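You operate a simulated robot arm through the tools that you are given. There is no shell and no other tool. Be economical: measure what you need, move in short steps, check, and stop when the job is done.

The job below is to be done with a simulated two-armed robot. You get a single attempt, and the scene is never put back.

## Task
Take the red magnet and put it on the top of the black bench. Put the 200 lot tag from the top of the dark steel bench on the top of the stone plate and the 160 lot tag on the top of the cream bench. Fetch the shim with the smallest size on its label from the top of the green bench and set it on the top of the bench mat. Put the red stone on the top of the grey bench. Take the packing block on the top of the steel plate and put it away on the shelf of the steel table. Put the tall die block in the wide bowl. Fetch the brown carton and set it on the top of the blue bench. Take the small steel box on the top of the beige bench and put it away on the top of the feeder bench. Shut the green drawer. Put the wood-backed stone in the steel bowl of green machine one. The order of these instructions is free. What stands upright is to be set down upright.

Only the result counts: the job must be done as asked and must still hold three seconds after the hand-in. Knocking over, shifting, dropping, spilling or breaking anything else fails it.

## Robot
Two 6-joint arms with two-finger parallel grippers on one trunk, on a base that drives. Base frame: it is fixed to the floor where the robot stands at the start and does not move with it; the origin is under the middle of the robot, x ahead of it, y to its left, z up. Lengths are in m, angles in degrees, forces in N, time in s.
The left shoulder is at the start at [0.06, 0.187, 1.147], the right one opposite. Places, roughly: top of the black bench [-0.3, 3, 0.8]; top of the stone plate [3.2, -3.1, 0.9]; top of the cream bench [-0.8, -4.8, 0.8]; top of the bench mat [3.2, 2.5, 0.9]; top of the grey bench [3.4, 2.5, 0.8]; shelf of the steel table [-3.4, 2.1, 0.3]; top of the blue bench [0.7, -2.2, 0.8]; top of the feeder bench [-8.6, -4, 0.8]; green drawer [-2.4, -4.3, 0.7]; lot tag [1.5, -2, 0.75]; shim [3.25, -2, 0.75]; red stone [3.25, -1.5, 0.75]; packing block [3.25, 0.75, 1]; tall die block [3.25, -2.75, 1]; wide bowl [1.5, 0.75, 0.75]; brown carton [0.75, -4.25, 0.75]; small steel box [-1.25, -2.75, 0.75]; wood-backed stone [-3.5, -3, 0.5]; steel bowl of green machine one [-2.25, 0.5, 0.25]. Payload 1.57 kg a hand.
The TCP of each hand is the grasp point between the finger pads, 0.03 m short of the fingertips. In the tool frame z runs along the fingers and y along their closing line. The gripper opens to 0.11 m. The fingers are 0.024 m wide and 0.012 m thick; the gripper's body (0.048 by 0.112 m) begins 0.078 m behind the TCP.
Orientation is that of the tool frame in the base frame, as a unit quaternion [w, x, y, z]. With the fingers straight down and closing along the base's y, the tool's x points along the base's -x, its y along +y and its z along -z.

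## Interface
- The arms move only by the tool nudge_tool. It takes "left_steps", "right_steps" or both (then of equal length, played together; a hand with none holds still); each is a list of rows, each a list of 7 numbers: the shift along the tool's x, y, z in units of 20 mm (1.0 is 20 mm), then the turn, a rotation vector about the tool's x, y, z in units of 6 degrees (1.0 is 6 degrees), then the finger opening in cm, from 0 to 11. In form: [[tx, ty, tz, ax, ay, az, jaw], ...]. A call has 1 to 20 rows; each row shifts and turns the commanded pose from where the row before left it, along the tool's axes as they then stand. A call with a number of a shift or a turn outside -1 to 1 is refused whole. Rows are played at 5 a second. More than 0.05 m and 8.6 degrees between two rows, or a gripper value outside its range, and nothing of the call is played. Where a pose cannot be reached the arm comes as near as it can. A force on the tool above 40 N (or 10 N above the force at the start of the call, whichever is more), or a blocked arm, ends the call early, and 0.2 s more pass. The fingers move at their own pace (about 0.153 m/s each) and stop on an object; they squeeze with about 32 N. The grip force told is the motor's: it shows also when the fingers shut on nothing. Time passes only in rows, and 0.2 s behind the last, so rows that do not move let the fingers close. It gives the time, the measured TCP pose, the force on the tool (base axes), the opening and the grip force at its end, in the units of the frame above (readings bear some noise).
- Cameras (640 x 400 px; columns grow to the right, rows downward): "scene" is now at [0.0184, 0.0081, 1.6892]; the picture's right is [0.11, -0.99, 0.00], its down [-0.75, -0.08, -0.65] and it looks along [0.65, 0.07, -0.76] (base axes); focal length 258 px, centre (320, 200). "left" rides on the left gripper at [0.07, -0.016, -0.141] in its tool frame; the picture's right is [0.23, 0.97, 0.00], its down [-0.86, 0.20, -0.48] and it looks along [-0.47, 0.11, 0.88] (tool axes); focal length 222 px, centre (320, 200). "right" rides on the right gripper at [0.07, 0.016, -0.141] in its tool frame; the picture's right is [-0.23, 0.97, 0.00], its down [-0.86, -0.20, -0.48] and it looks along [-0.47, -0.11, 0.88] (tool axes); focal length 222 px, centre (320, 200). There is no depth. A picture from a camera that has moved, and an enlarged one, comes with that camera's place and axes in the base frame and with its lens.
- get_image(camera): a new picture of that camera. The clock stands still meanwhile.
- move_column(by): slides the trunk up (or, below 0, down) by that many m; the arms and the scene camera ride with it, the base frame stays. It gives what a move gives, with no picture.
- base_move(legs): drives the robot by 1 to 6 legs, each [ahead, left, turn to the left] in m, m and degrees, along the robot's own axes; the way and the turn of a leg run together, so that a leg with both is an arc; at most 1.5 m and 180 degrees a leg. The arms and the cameras ride along, it lands a little off, and it stops where it bumps. It gives what a move gives.
- head_to(pan, tilt): turns the head with the scene camera to pan (to the left, within 86 degrees either way) and tilt (down, from -29 to 69), counted from straight ahead of the robot. It gives what a move gives.
- close_up(camera, box): a new picture of the part [left, top, right, bottom] of that camera's present view, enlarged. The clock stands still meanwhile.
- sign_off(): hands the job in; it is judged then, once.

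Go step by step. Nothing tells you exact positions but the pictures and the camera data: compare them with the known pose of the tool, close in by small moves and look again before you grip or let go. The budget is 535 turns and 316 pictures, counting those below and the enlarged ones. Unless the task says otherwise, let go and move clear before handing in.

The tools are called after "Call:" as name(argument=value, ...) on one line, values as JSON. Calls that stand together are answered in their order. nudge_tool: Moves the arms, as the interface text tells. Its arguments: {"type":"object","properties":{"left_steps":{"type":"array"},"right_steps":{"type":"array"}},"required":[]} The other tools are called the same way: move_column (by) slides the trunk up or down; base_move (legs) drives the base; head_to (pan, tilt) turns the head that bears the scene camera; get_image (camera) takes a picture; close_up (camera, box) takes an enlarged picture of a part of a camera's view; sign_off () hands the job in.

At the start:

```text
time_s: 0.0
left_tcp_pos: [0.4375, 0.2291, 1.1823]
left_tool_rot: [0.0, 0.001, 1.0, 0.0]
left_force: [0.4, -0.1, 0.0]
left_gripper_width: 0.11
left_finger_force: 0.2
right_tcp_pos: [0.4814, -0.1933, 1.1644]
right_tool_rot: [0.0, 0.0, 1.0, 0.0]
right_force: [-0.1, -0.3, -0.3]
right_gripper_width: 0.1102
right_finger_force: 0.1
trunk travel left (down, up): [-0.775, 0.215]
robot x, y, heading: [-0.0019, 0.0018, 0.1]
head pan, tilt: [6.3, 49.3]
```

scene: 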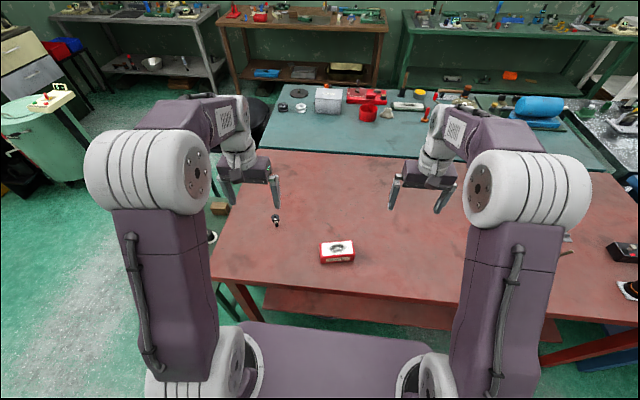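
right: 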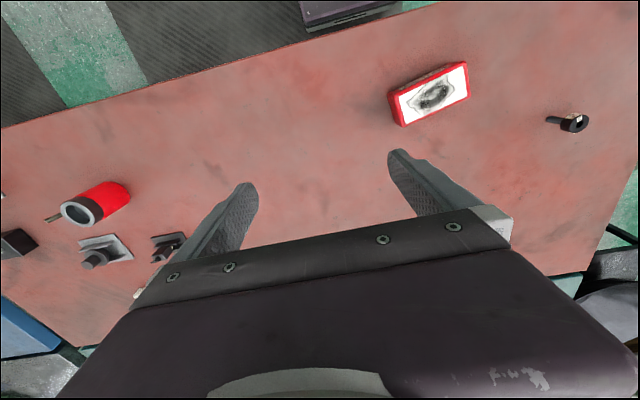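
left: 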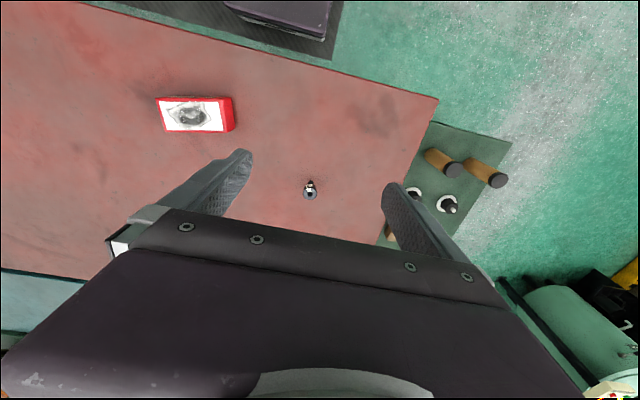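

I see a low red bench in front with a red/white box and benches beyond. I'll look around first to map the workshop.

Call:
head_to(pan=0, tilt=15)

Call:
get_image(camera="scene")

Call:
head_to(pan=75, tilt=20)

Call:
get_image(camera="scene")

Call:
head_to(pan=-75, tilt=20)

Call:
get_image(camera="scene")

```text
time_s: 1.0
left_tcp_pos: [0.438, 0.2292, 1.1817]
left_tool_rot: [0.0, 0.0, 1.0, 0.0]
left_force: [-0.5, 0.2, 0.9]
left_gripper_width: 0.1097
left_finger_force: 0.1
right_tcp_pos: [0.4815, -0.1946, 1.1657]
right_tool_rot: [0.0, 0.0, 1.0, 0.0]
right_force: [0.1, -0.2, 0.1]
right_gripper_width: 0.1101
right_finger_force: 0.1
trunk travel left (down, up): [-0.775, 0.215]
robot x, y, heading: [0.0009, -0.0013, -0.1]
head pan, tilt: [0.0, 15.0]
```

```text
312 pictures are left
camera scene: at [0.0346, -0.0005, 1.742], right [0.0, -1.0, 0.0], down [-0.26, 0.0, -0.97], along [0.97, 0.0, -0.26], focal length 258 px, centre (320, 200)
```

scene: 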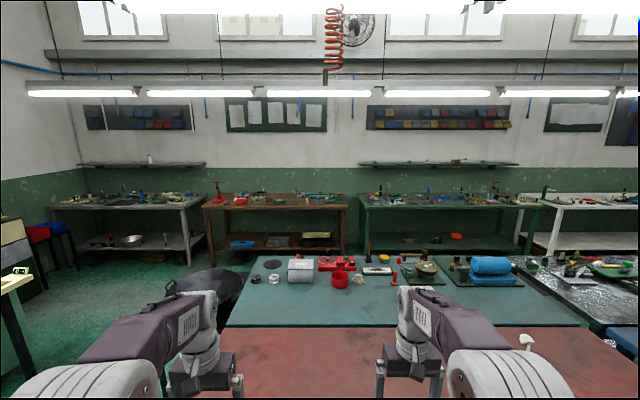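

```text
time_s: 2.5
left_tcp_pos: [0.4394, 0.2285, 1.1818]
left_tool_rot: [-0.001, 0.0, 1.0, 0.001]
left_force: [0.3, -0.5, 0.1]
left_gripper_width: 0.1099
left_finger_force: 0.1
right_tcp_pos: [0.4807, -0.1941, 1.1644]
right_tool_rot: [0.0, 0.0, 1.0, 0.0]
right_force: [0.1, 0.6, 0.1]
right_gripper_width: 0.1098
right_finger_force: 0.2
trunk travel left (down, up): [-0.775, 0.215]
robot x, y, heading: [-0.0004, 0.0039, -0.3]
head pan, tilt: [75.0, 20.0]
```

```text
311 pictures are left
camera scene: at [-0.0345, 0.0894, 1.734], right [0.97, -0.26, 0.0], down [-0.09, -0.33, -0.94], along [0.24, 0.91, -0.34], focal length 258 px, centre (320, 200)
```

scene: 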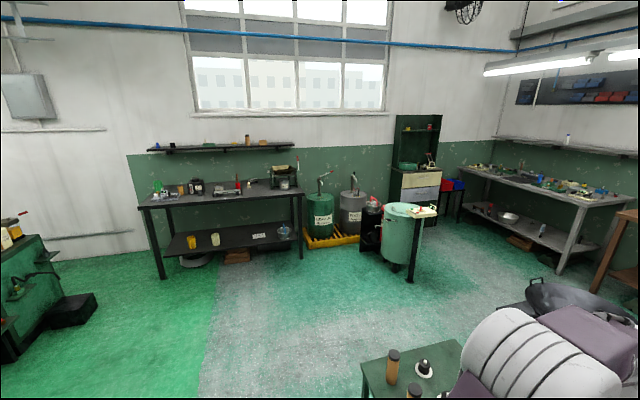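

```text
time_s: 4.8
left_tcp_pos: [0.4381, 0.2285, 1.1809]
left_tool_rot: [0.0, 0.0, 1.0, 0.0]
left_force: [0.2, -0.5, -1.0]
left_gripper_width: 0.11
left_finger_force: 0.1
right_tcp_pos: [0.4812, -0.194, 1.1652]
right_tool_rot: [0.0, 0.0, 1.0, 0.0]
right_force: [0.1, 0.1, -0.8]
right_gripper_width: 0.1097
right_finger_force: 0.1
trunk travel left (down, up): [-0.775, 0.215]
robot x, y, heading: [0.0002, 0.001, -0.2]
head pan, tilt: [-75.0, 20.0]
```

```text
310 pictures are left
camera scene: at [-0.0346, -0.0904, 1.734], right [-0.97, -0.26, 0.0], down [-0.09, 0.33, -0.94], along [0.24, -0.91, -0.34], focal length 258 px, centre (320, 200)
```

scene: 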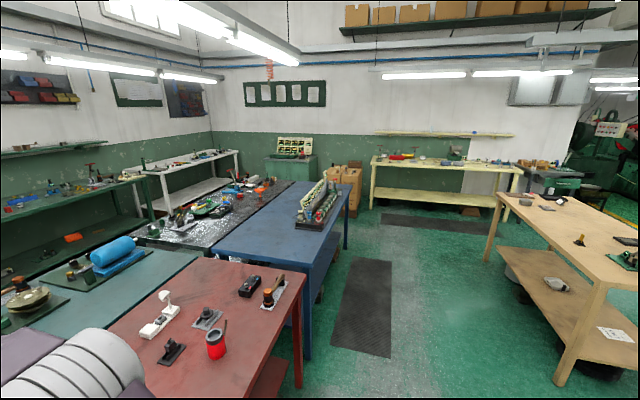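

The room layout is clear. I'll zoom in on parts to identify objects.

Call:
close_up(camera="scene", box=[0, 160, 320, 360])

Call:
head_to(pan=0, tilt=25)

Call:
close_up(camera="scene", box=[220, 180, 460, 330])

Call:
close_up(camera="scene", box=[440, 120, 640, 245])

Call:
close_up(camera="scene", box=[180, 110, 380, 235])

Call:
close_up(camera="scene", box=[0, 110, 220, 247])

```text
2.00 times, centred on (160, 260) of scene
camera zoom: at [-0.0346, -0.0904, 1.734], right [-0.97, -0.26, 0.0], down [-0.09, 0.33, -0.94], along [0.24, -0.91, -0.34], focal length 516 px, centre (640, 80)
```

zoom: 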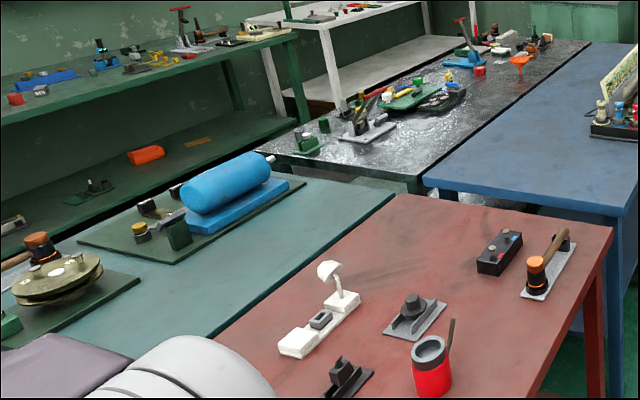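

```text
time_s: 6.3
left_tcp_pos: [0.438, 0.2283, 1.1821]
left_tool_rot: [0.0, 0.0, 1.0, 0.0]
left_force: [0.8, -0.1, 0.1]
left_gripper_width: 0.1099
left_finger_force: 0.0
right_tcp_pos: [0.481, -0.1938, 1.1655]
right_tool_rot: [0.0, 0.0, 1.0, 0.0]
right_force: [0.3, 1.1, -1.0]
right_gripper_width: 0.11
right_finger_force: 0.0
trunk travel left (down, up): [-0.775, 0.215]
robot x, y, heading: [-0.0027, -0.001, -0.2]
head pan, tilt: [0.0, 25.0]
```

```text
2.67 times, centred on (340, 255) of scene
camera zoom: at [0.0334, -0.0006, 1.7259], right [0.0, -1.0, 0.0], down [-0.42, 0.0, -0.91], along [0.91, 0.0, -0.42], focal length 689 px, centre (267, 53)
```

zoom: 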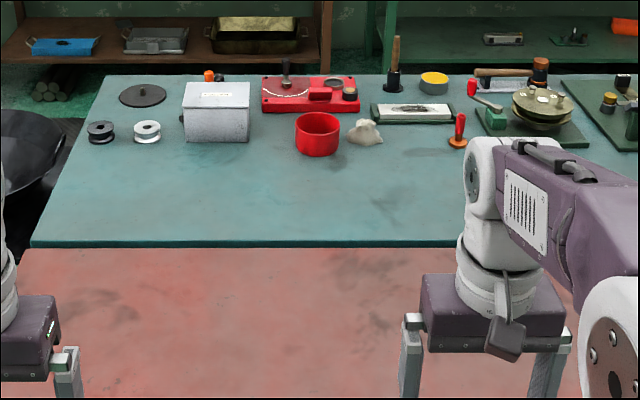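

```text
3.20 times, centred on (540, 182) of scene
camera zoom: at [0.0334, -0.0006, 1.7259], right [0.0, -1.0, 0.0], down [-0.42, 0.0, -0.91], along [0.91, 0.0, -0.42], focal length 826 px, centre (-384, 256)
```

zoom: 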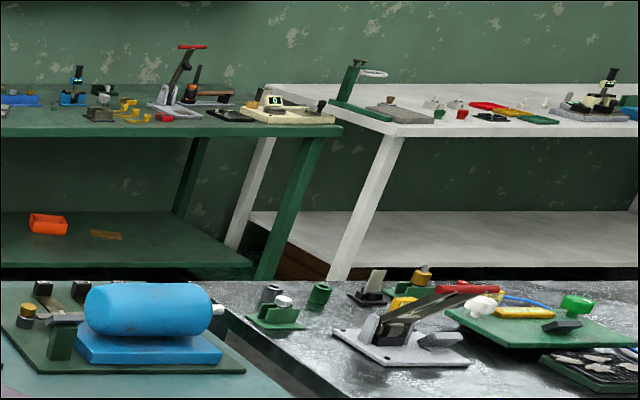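

```text
3.20 times, centred on (280, 172) of scene
camera zoom: at [0.0334, -0.0006, 1.7259], right [0.0, -1.0, 0.0], down [-0.42, 0.0, -0.91], along [0.91, 0.0, -0.42], focal length 826 px, centre (448, 288)
```

zoom: 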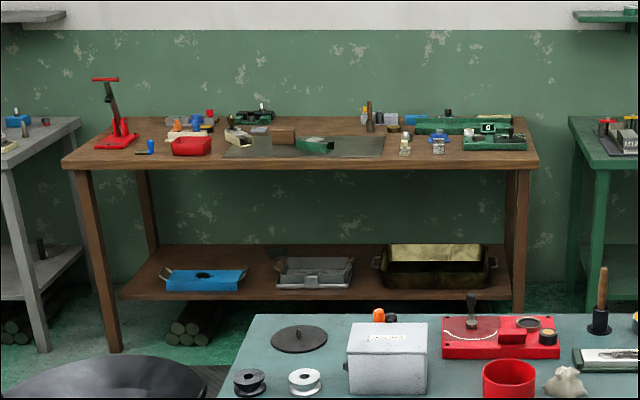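

```text
2.91 times, centred on (110, 178) of scene
camera zoom: at [0.0334, -0.0006, 1.7259], right [0.0, -1.0, 0.0], down [-0.42, 0.0, -0.91], along [0.91, 0.0, -0.42], focal length 751 px, centre (931, 262)
```

zoom: 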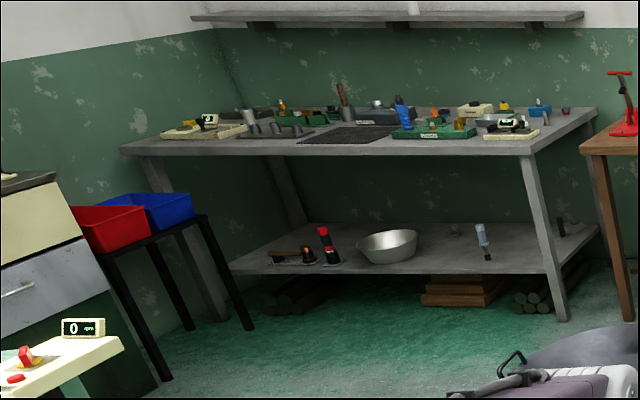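

I need to see the floor space around the robot before driving.

Call:
head_to(pan=45, tilt=45)

Call:
get_image(camera="scene")

Call:
head_to(pan=86, tilt=55)

Call:
get_image(camera="scene")

Call:
head_to(pan=-86, tilt=55)

Call:
get_image(camera="scene")

```text
time_s: 7.4
left_tcp_pos: [0.4382, 0.2289, 1.1821]
left_tool_rot: [0.0, -0.001, 1.0, 0.0]
left_force: [0.1, -0.2, 0.0]
left_gripper_width: 0.1098
left_finger_force: 0.0
right_tcp_pos: [0.4817, -0.1932, 1.1668]
right_tool_rot: [0.0, 0.0, 1.0, 0.0]
right_force: [-0.8, -0.1, -0.3]
right_gripper_width: 0.1099
right_finger_force: 0.0
trunk travel left (down, up): [-0.775, 0.215]
robot x, y, heading: [0.0012, 0.0006, 0.1]
head pan, tilt: [45.0, 45.0]
```

```text
304 pictures are left
camera scene: at [-0.0011, 0.0569, 1.6953], right [0.71, -0.71, 0.0], down [-0.5, -0.5, -0.71], along [0.5, 0.5, -0.71], focal length 258 px, centre (320, 200)
```

scene: 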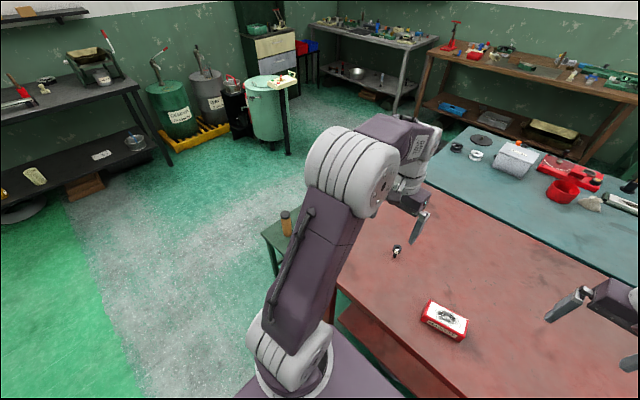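

```text
time_s: 8.5
left_tcp_pos: [0.4383, 0.2285, 1.1818]
left_tool_rot: [0.0, 0.0, 1.0, 0.0]
left_force: [-0.3, 0.6, 0.1]
left_gripper_width: 0.11
left_finger_force: 0.1
right_tcp_pos: [0.4809, -0.1942, 1.1653]
right_tool_rot: [0.0, 0.001, 1.0, 0.0]
right_force: [0.2, -0.9, 0.0]
right_gripper_width: 0.1099
right_finger_force: 0.0
trunk travel left (down, up): [-0.775, 0.215]
robot x, y, heading: [-0.0027, 0.0024, 0.4]
head pan, tilt: [85.9, 55.0]
```

```text
303 pictures are left
camera scene: at [-0.0535, 0.0714, 1.6819], right [1.0, -0.07, 0.0], down [-0.06, -0.82, -0.57], along [0.04, 0.57, -0.82], focal length 258 px, centre (320, 200)
```

scene: 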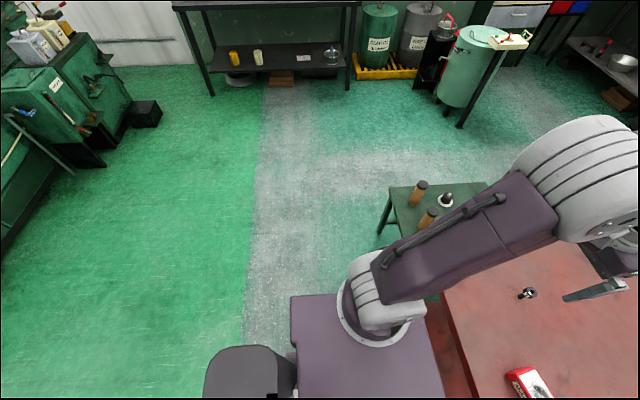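

```text
time_s: 11.1
left_tcp_pos: [0.4376, 0.2283, 1.182]
left_tool_rot: [-0.001, 0.0, 1.0, 0.0]
left_force: [-0.1, -0.1, 0.6]
left_gripper_width: 0.1098
left_finger_force: 0.1
right_tcp_pos: [0.4807, -0.1946, 1.1658]
right_tool_rot: [-0.001, 0.0, 1.0, 0.0]
right_force: [0.1, 0.6, -0.4]
right_gripper_width: 0.1102
right_finger_force: 0.1
trunk travel left (down, up): [-0.775, 0.215]
robot x, y, heading: [-0.0019, -0.0011, -0.2]
head pan, tilt: [-85.9, 55.0]
```

```text
302 pictures are left
camera scene: at [-0.0536, -0.0724, 1.6819], right [-1.0, -0.07, 0.0], down [-0.06, 0.82, -0.57], along [0.04, -0.57, -0.82], focal length 258 px, centre (320, 200)
```

scene: 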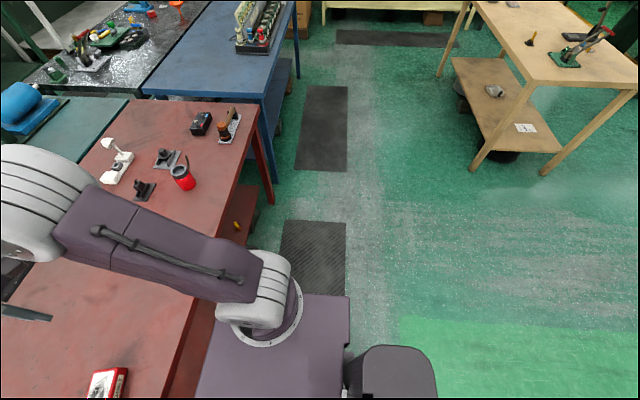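

Floor is open to the left and around. I'll back away from the bench, turn left and look around, including behind.

Call:
base_move(legs=[[-0.4, 0, 0], [0, 0, 90]])

Call:
head_to(pan=80, tilt=20)

Call:
get_image(camera="scene")

Call:
head_to(pan=-45, tilt=40)

Call:
get_image(camera="scene")

```text
time_s: 17.4
left_tcp_pos: [-0.6257, 0.4397, 1.1822]
left_tool_rot: [0.0, -0.705, 0.709, 0.0]
left_force: [-0.4, 0.9, 0.4]
left_gripper_width: 0.11
left_finger_force: 0.1
right_tcp_pos: [-0.2014, 0.4799, 1.1669]
right_tool_rot: [0.001, -0.705, 0.709, 0.0]
right_force: [-0.5, -0.1, 0.0]
right_gripper_width: 0.1101
right_finger_force: 0.1
trunk travel left (down, up): [-0.775, 0.215]
robot x, y, heading: [-0.3981, -0.0048, 89.6]
head pan, tilt: [-85.9, 55.0]
```

```text
time_s: 19.9
left_tcp_pos: [-0.6246, 0.4394, 1.182]
left_tool_rot: [0.0, -0.705, 0.709, 0.0]
left_force: [0.0, -0.2, -0.6]
left_gripper_width: 0.1099
left_finger_force: 0.2
right_tcp_pos: [-0.1998, 0.4795, 1.1658]
right_tool_rot: [0.0, -0.705, 0.709, 0.0]
right_force: [0.7, -0.3, 0.5]
right_gripper_width: 0.1098
right_finger_force: 0.0
trunk travel left (down, up): [-0.775, 0.215]
robot x, y, heading: [-0.3972, 0.0019, 89.8]
head pan, tilt: [80.0, 20.0]
```

```text
301 pictures are left
camera scene: at [-0.4891, -0.0437, 1.7339], right [0.18, 0.98, 0.0], down [0.34, -0.06, -0.94], along [-0.92, 0.17, -0.34], focal length 258 px, centre (320, 200)
```

scene: 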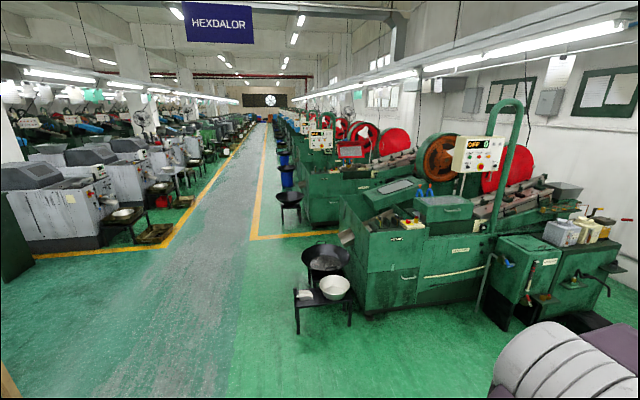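

```text
time_s: 22.0
left_tcp_pos: [-0.6242, 0.4393, 1.1813]
left_tool_rot: [0.0, -0.705, 0.709, 0.001]
left_force: [0.6, -0.3, 0.6]
left_gripper_width: 0.1101
left_finger_force: 0.0
right_tcp_pos: [-0.2022, 0.4799, 1.1654]
right_tool_rot: [-0.001, -0.705, 0.709, 0.0]
right_force: [-0.5, -1.0, -0.5]
right_gripper_width: 0.1102
right_finger_force: 0.1
trunk travel left (down, up): [-0.775, 0.215]
robot x, y, heading: [-0.4014, -0.0004, 89.7]
head pan, tilt: [-45.0, 40.0]
```

```text
300 pictures are left
camera scene: at [-0.3371, -0.0007, 1.7026], right [0.7, -0.71, 0.0], down [-0.46, -0.45, -0.77], along [0.54, 0.54, -0.64], focal length 258 px, centre (320, 200)
```

scene: 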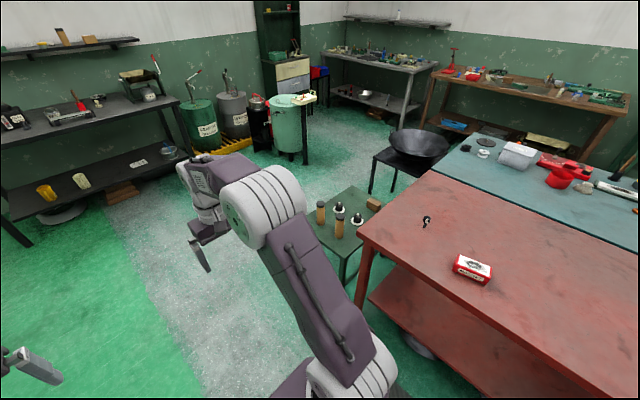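

The wok stand and barrel leave a gap around y = 1.5. I'll drive through it to the far aisle.

Call:
base_move(legs=[[1.5, 0, 0], [0, 0, -90], [1.4, 0, 0]])

Call:
head_to(pan=0, tilt=45)

Call:
get_image(camera="scene")

```text
time_s: 39.9
left_tcp_pos: [1.4671, 1.6683, 1.1823]
left_tool_rot: [0.001, 0.016, 1.0, 0.0]
left_force: [0.0, -0.8, -0.1]
left_gripper_width: 0.11
left_finger_force: 0.1
right_tcp_pos: [1.4973, 1.2453, 1.1643]
right_tool_rot: [0.0, 0.016, 1.0, 0.0]
right_force: [-0.1, 0.0, -0.1]
right_gripper_width: 0.11
right_finger_force: 0.2
trunk travel left (down, up): [-0.775, 0.215]
robot x, y, heading: [1.0226, 1.4555, -1.7]
head pan, tilt: [-45.0, 40.0]
```

```text
time_s: 41.0
left_tcp_pos: [1.4681, 1.6693, 1.181]
left_tool_rot: [0.0, 0.016, 1.0, 0.0]
left_force: [-0.2, -0.1, -0.4]
left_gripper_width: 0.1099
left_finger_force: 0.1
right_tcp_pos: [1.4981, 1.2445, 1.1642]
right_tool_rot: [0.0, 0.016, 1.0, -0.001]
right_force: [1.2, 1.2, -0.4]
right_gripper_width: 0.1099
right_finger_force: 0.0
trunk travel left (down, up): [-0.775, 0.215]
robot x, y, heading: [1.0222, 1.4536, -1.7]
head pan, tilt: [0.0, 45.0]
```

```text
299 pictures are left
camera scene: at [1.0453, 1.4526, 1.6953], right [-0.03, -1.0, 0.0], down [-0.71, 0.02, -0.71], along [0.71, -0.02, -0.71], focal length 258 px, centre (320, 200)
```

scene: 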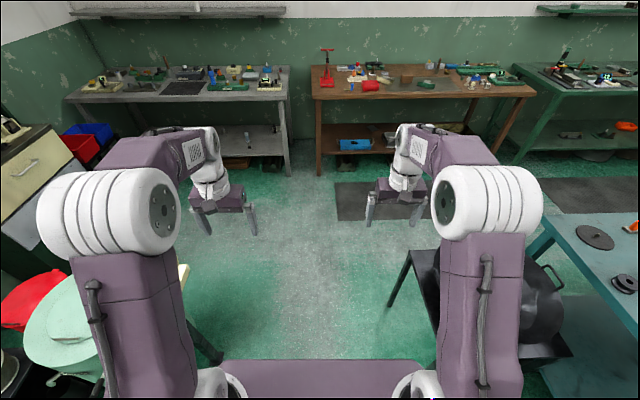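

Gap is about 1 m; I'll pass with a slight shift left, then face the far benches.

Call:
base_move(legs=[[0, 0.08, 1.7], [1.3, 0, 0], [0, 0, -80]])

Call:
head_to(pan=0, tilt=35)

Call:
get_image(camera="scene")

Call:
head_to(pan=86, tilt=35)

Call:
get_image(camera="scene")

```text
time_s: 51.6
left_tcp_pos: [2.626, 1.1471, 1.1824]
left_tool_rot: [0.0, 0.64, 0.769, -0.001]
left_force: [0.2, 0.5, 0.0]
left_gripper_width: 0.1099
left_finger_force: 0.0
right_tcp_pos: [2.2173, 1.0283, 1.1648]
right_tool_rot: [0.0, 0.64, 0.768, 0.0]
right_force: [0.0, 0.4, -0.6]
right_gripper_width: 0.1102
right_finger_force: 0.0
trunk travel left (down, up): [-0.775, 0.215]
robot x, y, heading: [2.3236, 1.5356, -79.7]
head pan, tilt: [0.0, 45.0]
```

```text
time_s: 52.3
left_tcp_pos: [2.6256, 1.1471, 1.1818]
left_tool_rot: [-0.001, 0.64, 0.769, 0.0]
left_force: [-0.4, 0.7, 0.1]
left_gripper_width: 0.1101
left_finger_force: 0.0
right_tcp_pos: [2.2171, 1.0278, 1.1652]
right_tool_rot: [0.001, 0.639, 0.769, 0.0]
right_force: [0.4, -0.1, -0.3]
right_gripper_width: 0.1099
right_finger_force: 0.0
trunk travel left (down, up): [-0.775, 0.215]
robot x, y, heading: [2.3204, 1.5387, -79.3]
head pan, tilt: [0.0, 35.0]
```

```text
298 pictures are left
camera scene: at [2.3273, 1.5081, 1.71], right [-0.98, -0.18, 0.0], down [-0.1, 0.56, -0.82], along [0.15, -0.81, -0.57], focal length 258 px, centre (320, 200)
```

scene: 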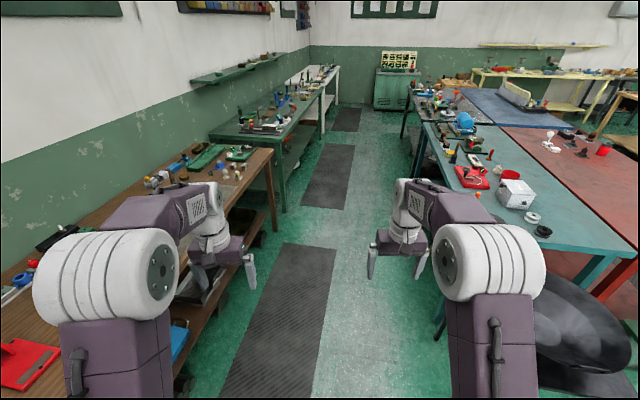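

```text
time_s: 53.9
left_tcp_pos: [2.6261, 1.1473, 1.1822]
left_tool_rot: [0.0, 0.64, 0.768, 0.0]
left_force: [0.4, 0.9, -1.3]
left_gripper_width: 0.11
left_finger_force: 0.0
right_tcp_pos: [2.2168, 1.0281, 1.1643]
right_tool_rot: [0.0, 0.639, 0.769, 0.0]
right_force: [-0.5, 0.3, -0.2]
right_gripper_width: 0.1101
right_finger_force: 0.1
trunk travel left (down, up): [-0.775, 0.215]
robot x, y, heading: [2.3189, 1.5369, -79.6]
head pan, tilt: [85.9, 35.0]
```

```text
297 pictures are left
camera scene: at [2.3988, 1.6045, 1.7101], right [0.11, -0.99, 0.0], down [-0.57, -0.06, -0.82], along [0.81, 0.09, -0.57], focal length 258 px, centre (320, 200)
```

scene: 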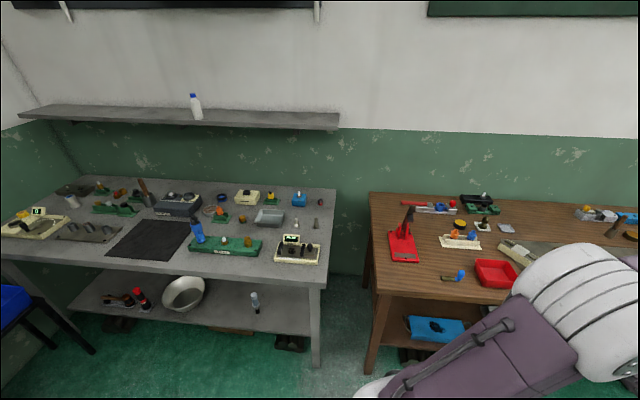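

The aisle is open about 1.3 m. I'll drive to the green bench (y ≈ -1.7) and face it.

Call:
base_move(legs=[[0, 0.1, -10.5], [1.5, 0, 0], [1.5, 0, 0], [0.25, 0, 0], [0, 0, 90]])

Call:
head_to(pan=0, tilt=50)

Call:
get_image(camera="scene")

Call:
get_image(camera="right")

Call:
get_image(camera="left")

```text
time_s: 74.4
left_tcp_pos: [2.8513, -1.4808, 1.1818]
left_tool_rot: [-0.001, 0.001, 1.0, 0.0]
left_force: [-0.7, -0.1, 0.6]
left_gripper_width: 0.1102
left_finger_force: 0.1
right_tcp_pos: [2.8918, -1.9034, 1.1651]
right_tool_rot: [0.0, 0.002, 1.0, -0.001]
right_force: [0.1, -0.3, -0.8]
right_gripper_width: 0.1098
right_finger_force: 0.0
trunk travel left (down, up): [-0.775, 0.215]
robot x, y, heading: [2.412, -1.7102, -0.3]
head pan, tilt: [85.9, 35.0]
```

```text
time_s: 76.0
left_tcp_pos: [2.8505, -1.4808, 1.183]
left_tool_rot: [0.0, 0.002, 1.0, 0.0]
left_force: [0.0, -0.2, 0.6]
left_gripper_width: 0.1102
left_finger_force: 0.0
right_tcp_pos: [2.8922, -1.9046, 1.1657]
right_tool_rot: [0.0, 0.002, 1.0, 0.0]
right_force: [-0.2, -0.6, -0.5]
right_gripper_width: 0.1099
right_finger_force: 0.1
trunk travel left (down, up): [-0.775, 0.215]
robot x, y, heading: [2.4139, -1.7083, -0.3]
head pan, tilt: [0.0, 50.0]
```

```text
296 pictures are left
camera scene: at [2.4306, -1.7084, 1.6884], right [0.0, -1.0, 0.0], down [-0.77, 0.0, -0.64], along [0.64, 0.0, -0.77], focal length 258 px, centre (320, 200)
```

scene: 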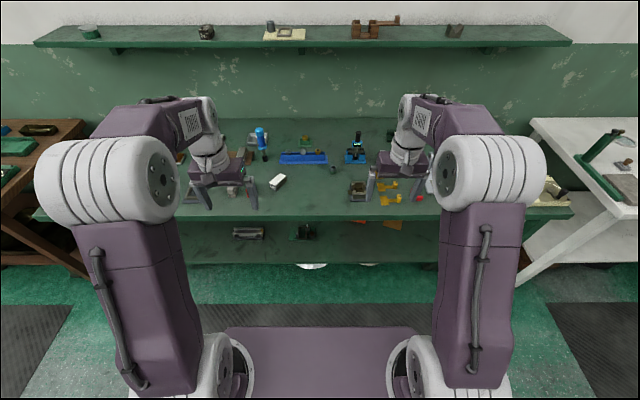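

```text
295 pictures are left
camera right: at [2.8217, -1.8883, 1.3079], right [0.23, 0.97, 0.0], down [0.85, -0.2, 0.48], along [0.47, -0.11, -0.88], focal length 222 px, centre (320, 200)
```

right: 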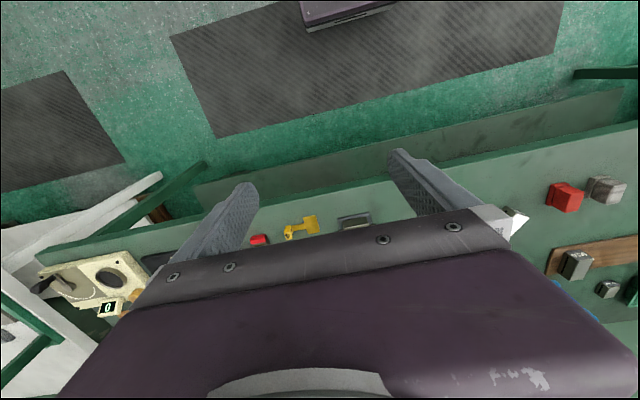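

```text
294 pictures are left
camera left: at [2.7813, -1.4972, 1.3238], right [-0.22, 0.97, 0.0], down [0.86, 0.2, 0.48], along [0.47, 0.11, -0.88], focal length 222 px, centre (320, 200)
```

left: 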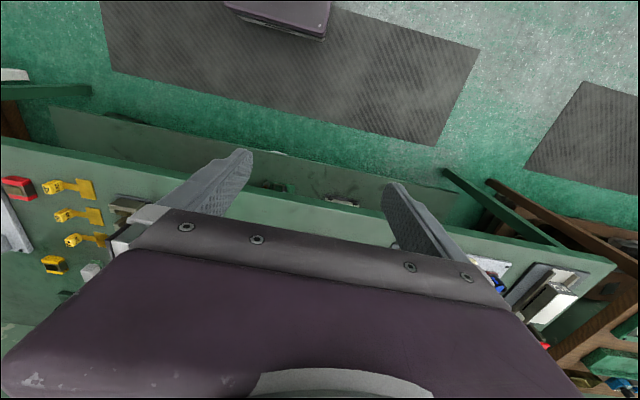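

Yellow shims with labels are at about (3.2, -2), and a red block at about (3.18, -1.40). Zoom in for details.

Call:
close_up(camera="left", box=[0, 160, 160, 300])

Call:
close_up(camera="right", box=[500, 150, 640, 310])

Call:
close_up(camera="scene", box=[240, 110, 460, 248])

```text
2.86 times, centred on (80, 230) of left
camera zoom: at [2.7813, -1.4972, 1.3238], right [-0.22, 0.97, 0.0], down [0.86, 0.2, 0.48], along [0.47, 0.11, -0.88], focal length 635 px, centre (1006, 114)
```

zoom: 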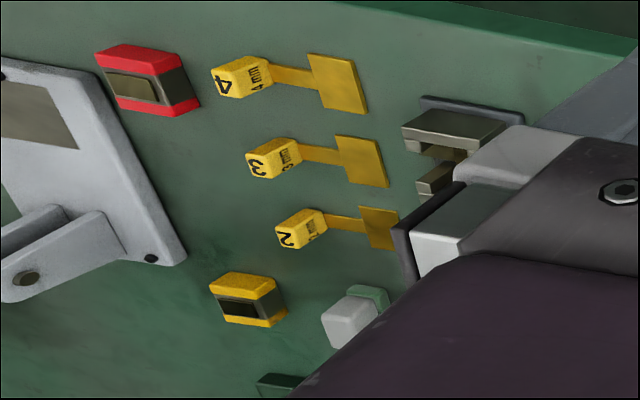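

```text
2.50 times, centred on (570, 230) of right
camera zoom: at [2.8217, -1.8883, 1.3079], right [0.23, 0.97, 0.0], down [0.85, -0.2, 0.48], along [0.47, -0.11, -0.88], focal length 555 px, centre (-305, 125)
```

zoom: 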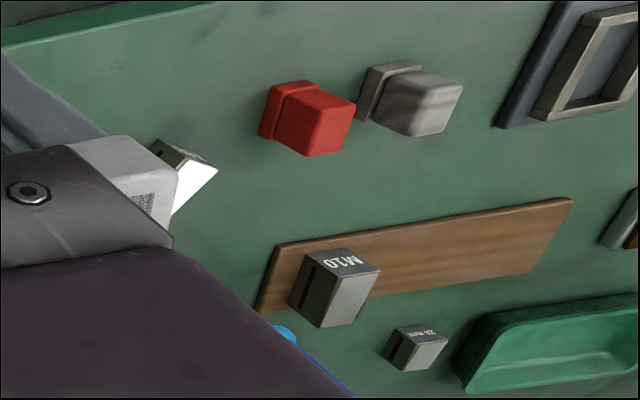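

```text
2.90 times, centred on (350, 179) of scene
camera zoom: at [2.4306, -1.7084, 1.6884], right [0.0, -1.0, 0.0], down [-0.77, 0.0, -0.64], along [0.64, 0.0, -0.77], focal length 749 px, centre (233, 261)
```

zoom: 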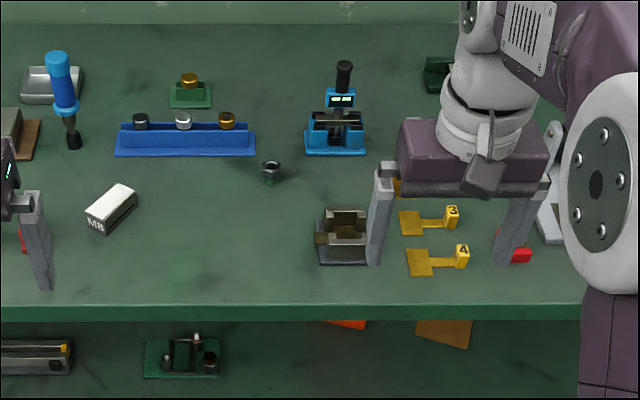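

Shims read 4, 3, 2 mm; the 2 mm one sits near (3.28, -2.0). A red magnet-like block is nearby. I'll drive closer.

Call:
base_move(legs=[[0.26, 0, 0]])

Call:
get_image(camera="scene")

Call:
get_image(camera="right")

Call:
get_image(camera="left")

```text
time_s: 77.8
left_tcp_pos: [3.1107, -1.4824, 1.1824]
left_tool_rot: [0.001, 0.001, 1.0, 0.0]
left_force: [0.3, 1.2, 0.0]
left_gripper_width: 0.1103
left_finger_force: 0.0
right_tcp_pos: [3.1517, -1.9045, 1.166]
right_tool_rot: [0.001, 0.002, 1.0, 0.0]
right_force: [0.6, -0.2, 0.6]
right_gripper_width: 0.1101
right_finger_force: 0.0
trunk travel left (down, up): [-0.775, 0.215]
robot x, y, heading: [2.6739, -1.7092, -0.1]
head pan, tilt: [0.0, 50.0]
```

```text
290 pictures are left
camera scene: at [2.6901, -1.7094, 1.6884], right [0.0, -1.0, 0.0], down [-0.77, 0.0, -0.64], along [0.64, 0.0, -0.77], focal length 258 px, centre (320, 200)
```

scene: 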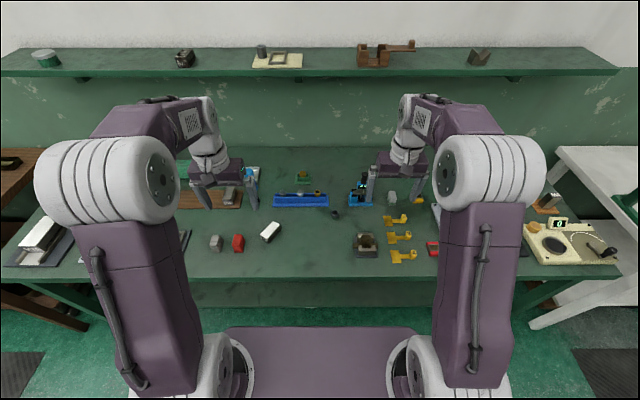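

```text
289 pictures are left
camera right: at [3.0817, -1.8892, 1.3085], right [0.23, 0.97, 0.0], down [0.85, -0.2, 0.48], along [0.47, -0.11, -0.88], focal length 222 px, centre (320, 200)
```

right: 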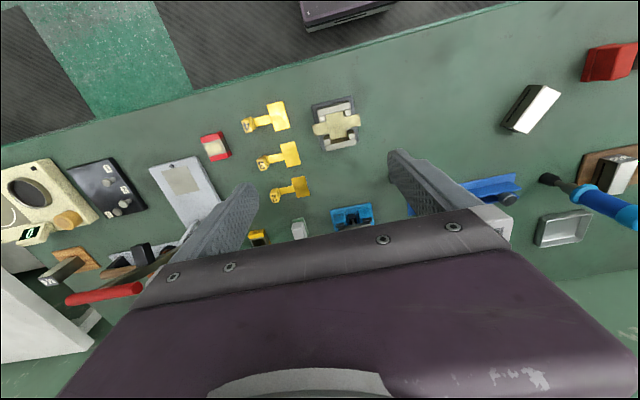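

```text
288 pictures are left
camera left: at [3.0413, -1.4981, 1.3244], right [-0.22, 0.97, 0.0], down [0.86, 0.2, 0.48], along [0.47, 0.11, -0.88], focal length 222 px, centre (320, 200)
```

left: 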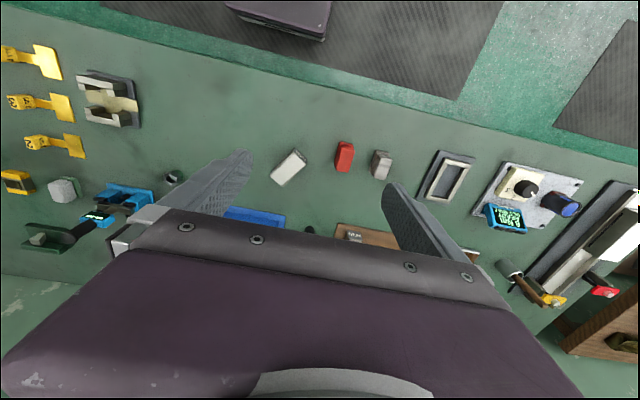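

I'll zoom on the red item and shims from the right camera.

Call:
close_up(camera="right", box=[180, 90, 380, 215])

Call:
close_up(camera="left", box=[260, 120, 420, 220])

```text
3.20 times, centred on (280, 152) of right
camera zoom: at [3.0817, -1.8892, 1.3085], right [0.23, 0.97, 0.0], down [0.85, -0.2, 0.48], along [0.47, -0.11, -0.88], focal length 711 px, centre (448, 352)
```

zoom: 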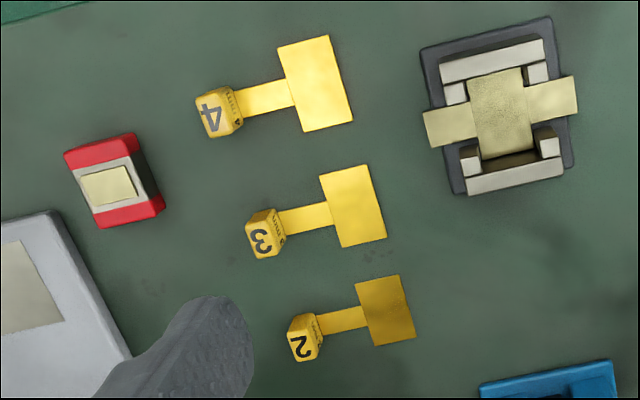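

```text
4.00 times, centred on (340, 170) of left
camera zoom: at [3.0413, -1.4981, 1.3244], right [-0.22, 0.97, 0.0], down [0.86, 0.2, 0.48], along [0.47, 0.11, -0.88], focal length 888 px, centre (240, 320)
```

zoom: 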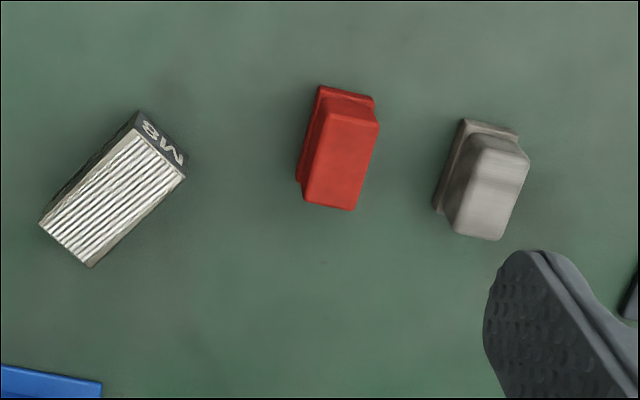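

The 2 mm shim's label block is at ≈(3.277, -2.03), with its length along y; the red stone is at ≈(3.166, -1.417), long along x. I'll bring both hands above them and turn the right hand 90°.

Call:
nudge_tool(left_steps=[[-0.41, 0.46, 0.7, 0, 0, 0, 8], [-0.41, 0.46, 0.7, 0, 0, 0, 8], [-0.41, 0.46, 0.7, 0, 0, 0, 8], [-0.41, 0.46, 0.7, 0, 0, 0, 8], [-0.41, 0.46, 0.7, 0, 0, 0, 8], [-0.41, 0.46, 0.7, 0, 0, 0, 8], [-0.41, 0.46, 0.7, 0, 0, 0, 8], [0, 0, 0.7, 0, 0, 0, 8], [0, 0, 0.7, 0, 0, 0, 8], [0, 0, 0.7, 0, 0, 0, 8], [0, 0, 0.7, 0, 0, 0, 8], [0, 0, 0, 0, 0, 0, 8], [0, 0, 0, 0, 0, 0, 8], [0, 0, 0, 0, 0, 0, 8], [0, 0, 0, 0, 0, 0, 8], [0, 0, 0, 0, 0, 0, 8], [0, 0, 0, 0, 0, 0, 8], [0, 0, 0, 0, 0, 0, 8], [0, 0, 0, 0, 0, 0, 8], [0, 0, 0, 0, 0, 0, 8]], right_steps=[[-0.9, -0.9, 0.5, 0, 0, 0, 5], [-0.9, -0.9, 0.5, 0, 0, 0, 5], [-0.9, -0.9, 0.5, 0, 0, 0, 5], [-0.9, -0.9, 0.5, 0, 0, 0, 5], [-0.9, -0.9, 0.5, 0, 0, 0, 5], [-0.9, -0.9, 0.5, 0, 0, 0, 5], [-0.9, -0.9, 0.5, 0, 0, 0, 5], [0, 0, 0, 0, 0, 1, 5], [0, 0, 0, 0, 0, 1, 5], [0, 0, 0, 0, 0, 1, 5], [0, 0, 0, 0, 0, 1, 5], [0, 0, 0, 0, 0, 1, 5], [0, 0, 0, 0, 0, 1, 5], [0, 0, 0, 0, 0, 1, 5], [0, 0, 0, 0, 0, 1, 5], [0, 0, 0, 0, 0, 1, 5], [0, 0, 0, 0, 0, 1, 5], [0, 0, 0, 0, 0, 1, 5], [0, 0, 0, 0, 0, 1, 5], [0, 0, 0, 0, 0, 1, 5]])

Call:
nudge_tool(right_steps=[[0, 0, 0.5, 0, 0, 1, 5], [0, 0, 0.5, 0, 0, 1, 5]])

Call:
get_image(camera="left")

Call:
get_image(camera="right")

```text
time_s: 82.0
left_tcp_pos: [3.1707, -1.4173, 1.027]
left_tool_rot: [0.0, 0.001, 1.0, 0.0]
left_force: [-0.3, 0.5, 0.3]
left_gripper_width: 0.08
left_finger_force: 0.1
right_tcp_pos: [3.2518, -2.0186, 1.0953]
right_tool_rot: [0.0, 0.631, 0.776, 0.0]
right_force: [0.6, -0.6, -0.3]
right_gripper_width: 0.0503
right_finger_force: 0.0
right hand out of reach, approached as far as the arm can: row 6, 7
trunk travel left (down, up): [-0.775, 0.215]
robot x, y, heading: [2.6745, -1.7098, -0.0]
head pan, tilt: [0.0, 50.0]
```

```text
time_s: 82.7
left_tcp_pos: [3.1715, -1.4178, 1.0279]
left_tool_rot: [0.0, 0.002, 1.0, 0.0]
left_force: [0.1, 0.1, -0.2]
left_gripper_width: 0.0802
left_finger_force: 0.0
right_tcp_pos: [3.2528, -2.0202, 1.0744]
right_tool_rot: [0.0, 0.709, 0.705, 0.0]
right_force: [-0.4, 0.2, -0.3]
right_gripper_width: 0.0502
right_finger_force: 0.1
trunk travel left (down, up): [-0.775, 0.215]
robot x, y, heading: [2.6713, -1.7067, -0.3]
head pan, tilt: [0.0, 50.0]
```

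```text
285 pictures are left
camera left: at [3.1003, -1.4341, 1.1696], right [-0.22, 0.97, 0.0], down [0.86, 0.2, 0.48], along [0.47, 0.11, -0.88], focal length 222 px, centre (320, 200)
```

left: 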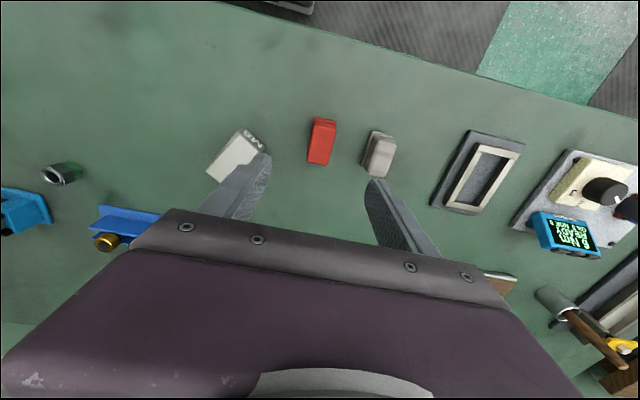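

```text
284 pictures are left
camera right: at [3.2674, -1.9515, 1.2173], right [0.97, -0.23, 0.0], down [-0.2, -0.85, 0.48], along [-0.11, -0.47, -0.88], focal length 222 px, centre (320, 200)
```

right: 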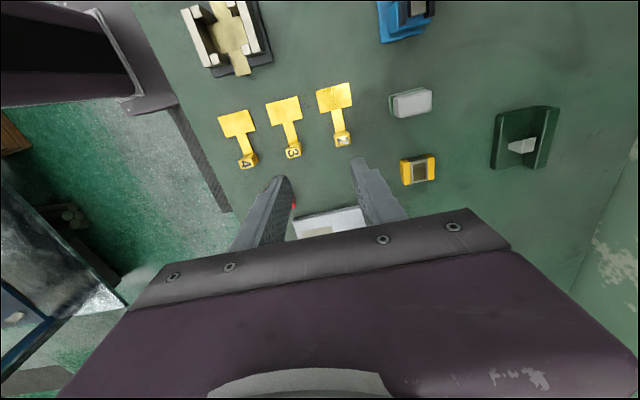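

Both estimates are consistent. The right arm is at its reach limit, so I drive 0.05 closer, then re-measure.

Call:
base_move(legs=[[0.05, 0, 0]])

Call:
close_up(camera="right", box=[220, 60, 420, 185])

Call:
close_up(camera="left", box=[220, 60, 420, 185])

```text
time_s: 83.6
left_tcp_pos: [3.2145, -1.4173, 1.0299]
left_tool_rot: [0.002, 0.002, 1.0, 0.0]
left_force: [-0.7, -0.2, -0.7]
left_gripper_width: 0.0803
left_finger_force: 0.0
right_tcp_pos: [3.2954, -2.021, 1.0777]
right_tool_rot: [0.002, 0.709, 0.705, 0.001]
right_force: [0.2, 0.5, -0.2]
right_gripper_width: 0.05
right_finger_force: 0.1
trunk travel left (down, up): [-0.775, 0.215]
robot x, y, heading: [2.7243, -1.7075, -0.2]
head pan, tilt: [0.0, 50.0]
```

```text
3.20 times, centred on (320, 122) of right
camera zoom: at [3.3102, -1.9521, 1.2208], right [0.97, -0.23, 0.01], down [-0.21, -0.85, 0.48], along [-0.11, -0.47, -0.88], focal length 711 px, centre (320, 448)
```

zoom: 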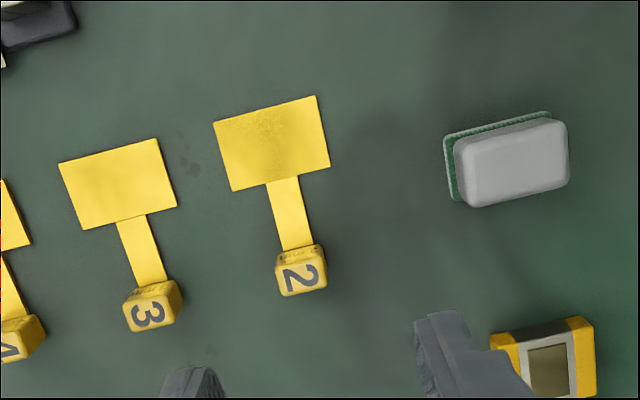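

```text
3.20 times, centred on (320, 122) of left
camera zoom: at [3.1439, -1.4345, 1.1721], right [-0.22, 0.97, 0.0], down [0.85, 0.2, 0.48], along [0.47, 0.11, -0.88], focal length 711 px, centre (320, 448)
```

zoom: 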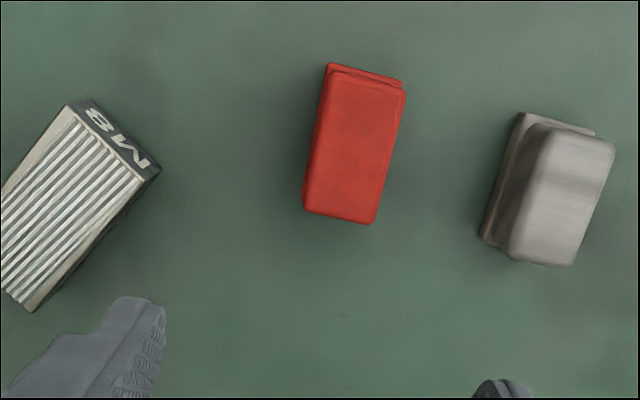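

The tool tilt changed slightly, perhaps the base touched something; I'll back off 0.02 and check.

Call:
base_move(legs=[[-0.02, 0, 0]])

Call:
nudge_tool(left_steps=[[0, 0, 0, 0, 0, 0, 8]], right_steps=[[0, 0, 0, 0, 0, 0, 5]])

```text
time_s: 84.4
left_tcp_pos: [3.2056, -1.4187, 1.0243]
left_tool_rot: [-0.003, 0.003, 1.0, 0.0]
left_force: [1.0, 0.0, -0.5]
left_gripper_width: 0.0803
left_finger_force: 0.1
right_tcp_pos: [3.2867, -2.0219, 1.071]
right_tool_rot: [-0.003, 0.708, 0.706, -0.003]
right_force: [0.1, -0.3, -0.5]
right_gripper_width: 0.05
right_finger_force: 0.0
trunk travel left (down, up): [-0.775, 0.215]
robot x, y, heading: [2.7011, -1.7081, -0.5]
head pan, tilt: [0.0, 50.0]
```

```text
time_s: 84.8
left_tcp_pos: [3.1989, -1.4173, 1.0281]
left_tool_rot: [0.0, 0.002, 1.0, -0.001]
left_force: [0.0, -0.3, 0.1]
left_gripper_width: 0.0802
left_finger_force: 0.1
right_tcp_pos: [3.2798, -2.0203, 1.0762]
right_tool_rot: [0.001, 0.709, 0.706, 0.001]
right_force: [-0.1, 0.7, 0.1]
right_gripper_width: 0.0502
right_finger_force: 0.1
trunk travel left (down, up): [-0.775, 0.215]
robot x, y, heading: [2.7015, -1.7114, -0.3]
head pan, tilt: [0.0, 50.0]
```

It was only sway. Now I align precisely and descend to z ≈ 0.895 over each object.

Call:
nudge_tool(left_steps=[[0.73, 0.05, 0, 0, 0, 0, 8], [0.72, 0.05, 0, 0, 0, 0, 8], [0, 0, 0.7, 0, 0, 0, 8], [0, 0, 0.7, 0, 0, 0, 8], [0, 0, 0.7, 0, 0, 0, 8], [0, 0, 0.7, 0, 0, 0, 8], [0, 0, 0.7, 0, 0, 0, 8], [0, 0, 0.7, 0, 0, 0, 8], [0, 0, 0.7, 0, 0, 0, 8], [0, 0, 0.7, 0, 0, 0, 8], [0, 0, 0.7, 0, 0, 0, 8], [0, 0, 0.3, 0, 0, 0, 8]], right_steps=[[-0.5, 0.1, 0, 0, 0, 0, 5], [-0.45, 0, 0, 0, 0, 0, 5], [0, 0, 0.9, 0, 0, 0, 5], [0, 0, 0.9, 0, 0, 0, 5], [0, 0, 0.9, 0, 0, 0, 5], [0, 0, 0.9, 0, 0, 0, 5], [0, 0, 0.9, 0, 0, 0, 5], [0, 0, 0.9, 0, 0, 0, 5], [0, 0, 0.9, 0, 0, 0, 5], [0, 0, 0.9, 0, 0, 0, 5], [0, 0, 0.9, 0, 0, 0, 5], [0, 0, 0.9, 0, 0, 0, 5]])

Call:
get_image(camera="left")

Call:
get_image(camera="right")

```text
time_s: 87.4
left_tcp_pos: [3.1702, -1.4158, 0.8949]
left_tool_rot: [0.0, 0.001, 1.0, -0.001]
left_force: [-1.0, -0.4, -0.5]
left_gripper_width: 0.08
left_finger_force: 0.0
right_tcp_pos: [3.2748, -2.0374, 0.8955]
right_tool_rot: [0.0, 0.708, 0.707, 0.0]
right_force: [0.2, 0.2, -0.7]
right_gripper_width: 0.0502
right_finger_force: 0.1
right hand out of reach, approached as far as the arm can: row 10, 11
trunk travel left (down, up): [-0.775, 0.215]
robot x, y, heading: [2.7053, -1.7078, -0.5]
head pan, tilt: [0.0, 50.0]
```

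```text
281 pictures are left
camera left: at [3.1012, -1.4324, 1.0376], right [-0.22, 0.97, 0.0], down [0.86, 0.2, 0.48], along [0.47, 0.11, -0.88], focal length 222 px, centre (320, 200)
```

left: 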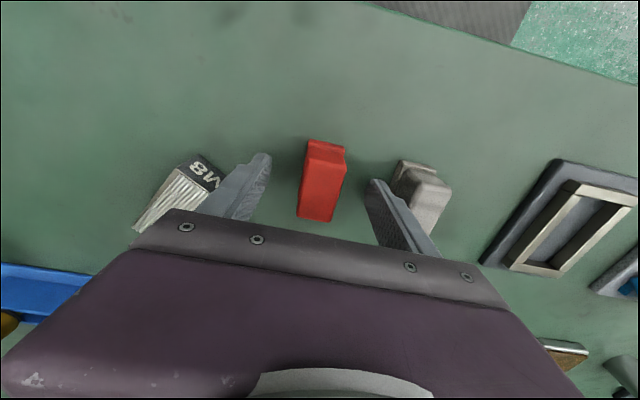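

```text
280 pictures are left
camera right: at [3.2893, -1.9684, 1.0382], right [0.97, -0.23, 0.0], down [-0.2, -0.85, 0.48], along [-0.11, -0.47, -0.88], focal length 222 px, centre (320, 200)
```

right: 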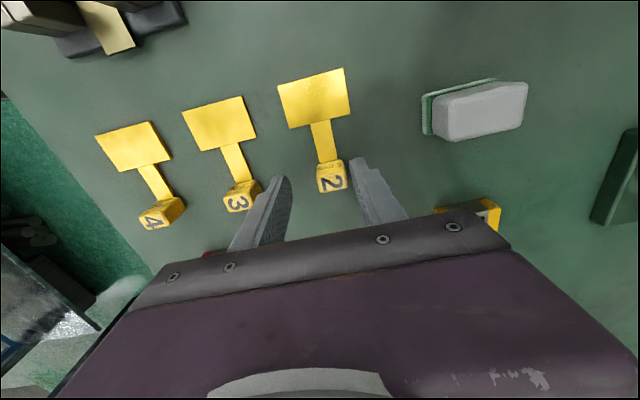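

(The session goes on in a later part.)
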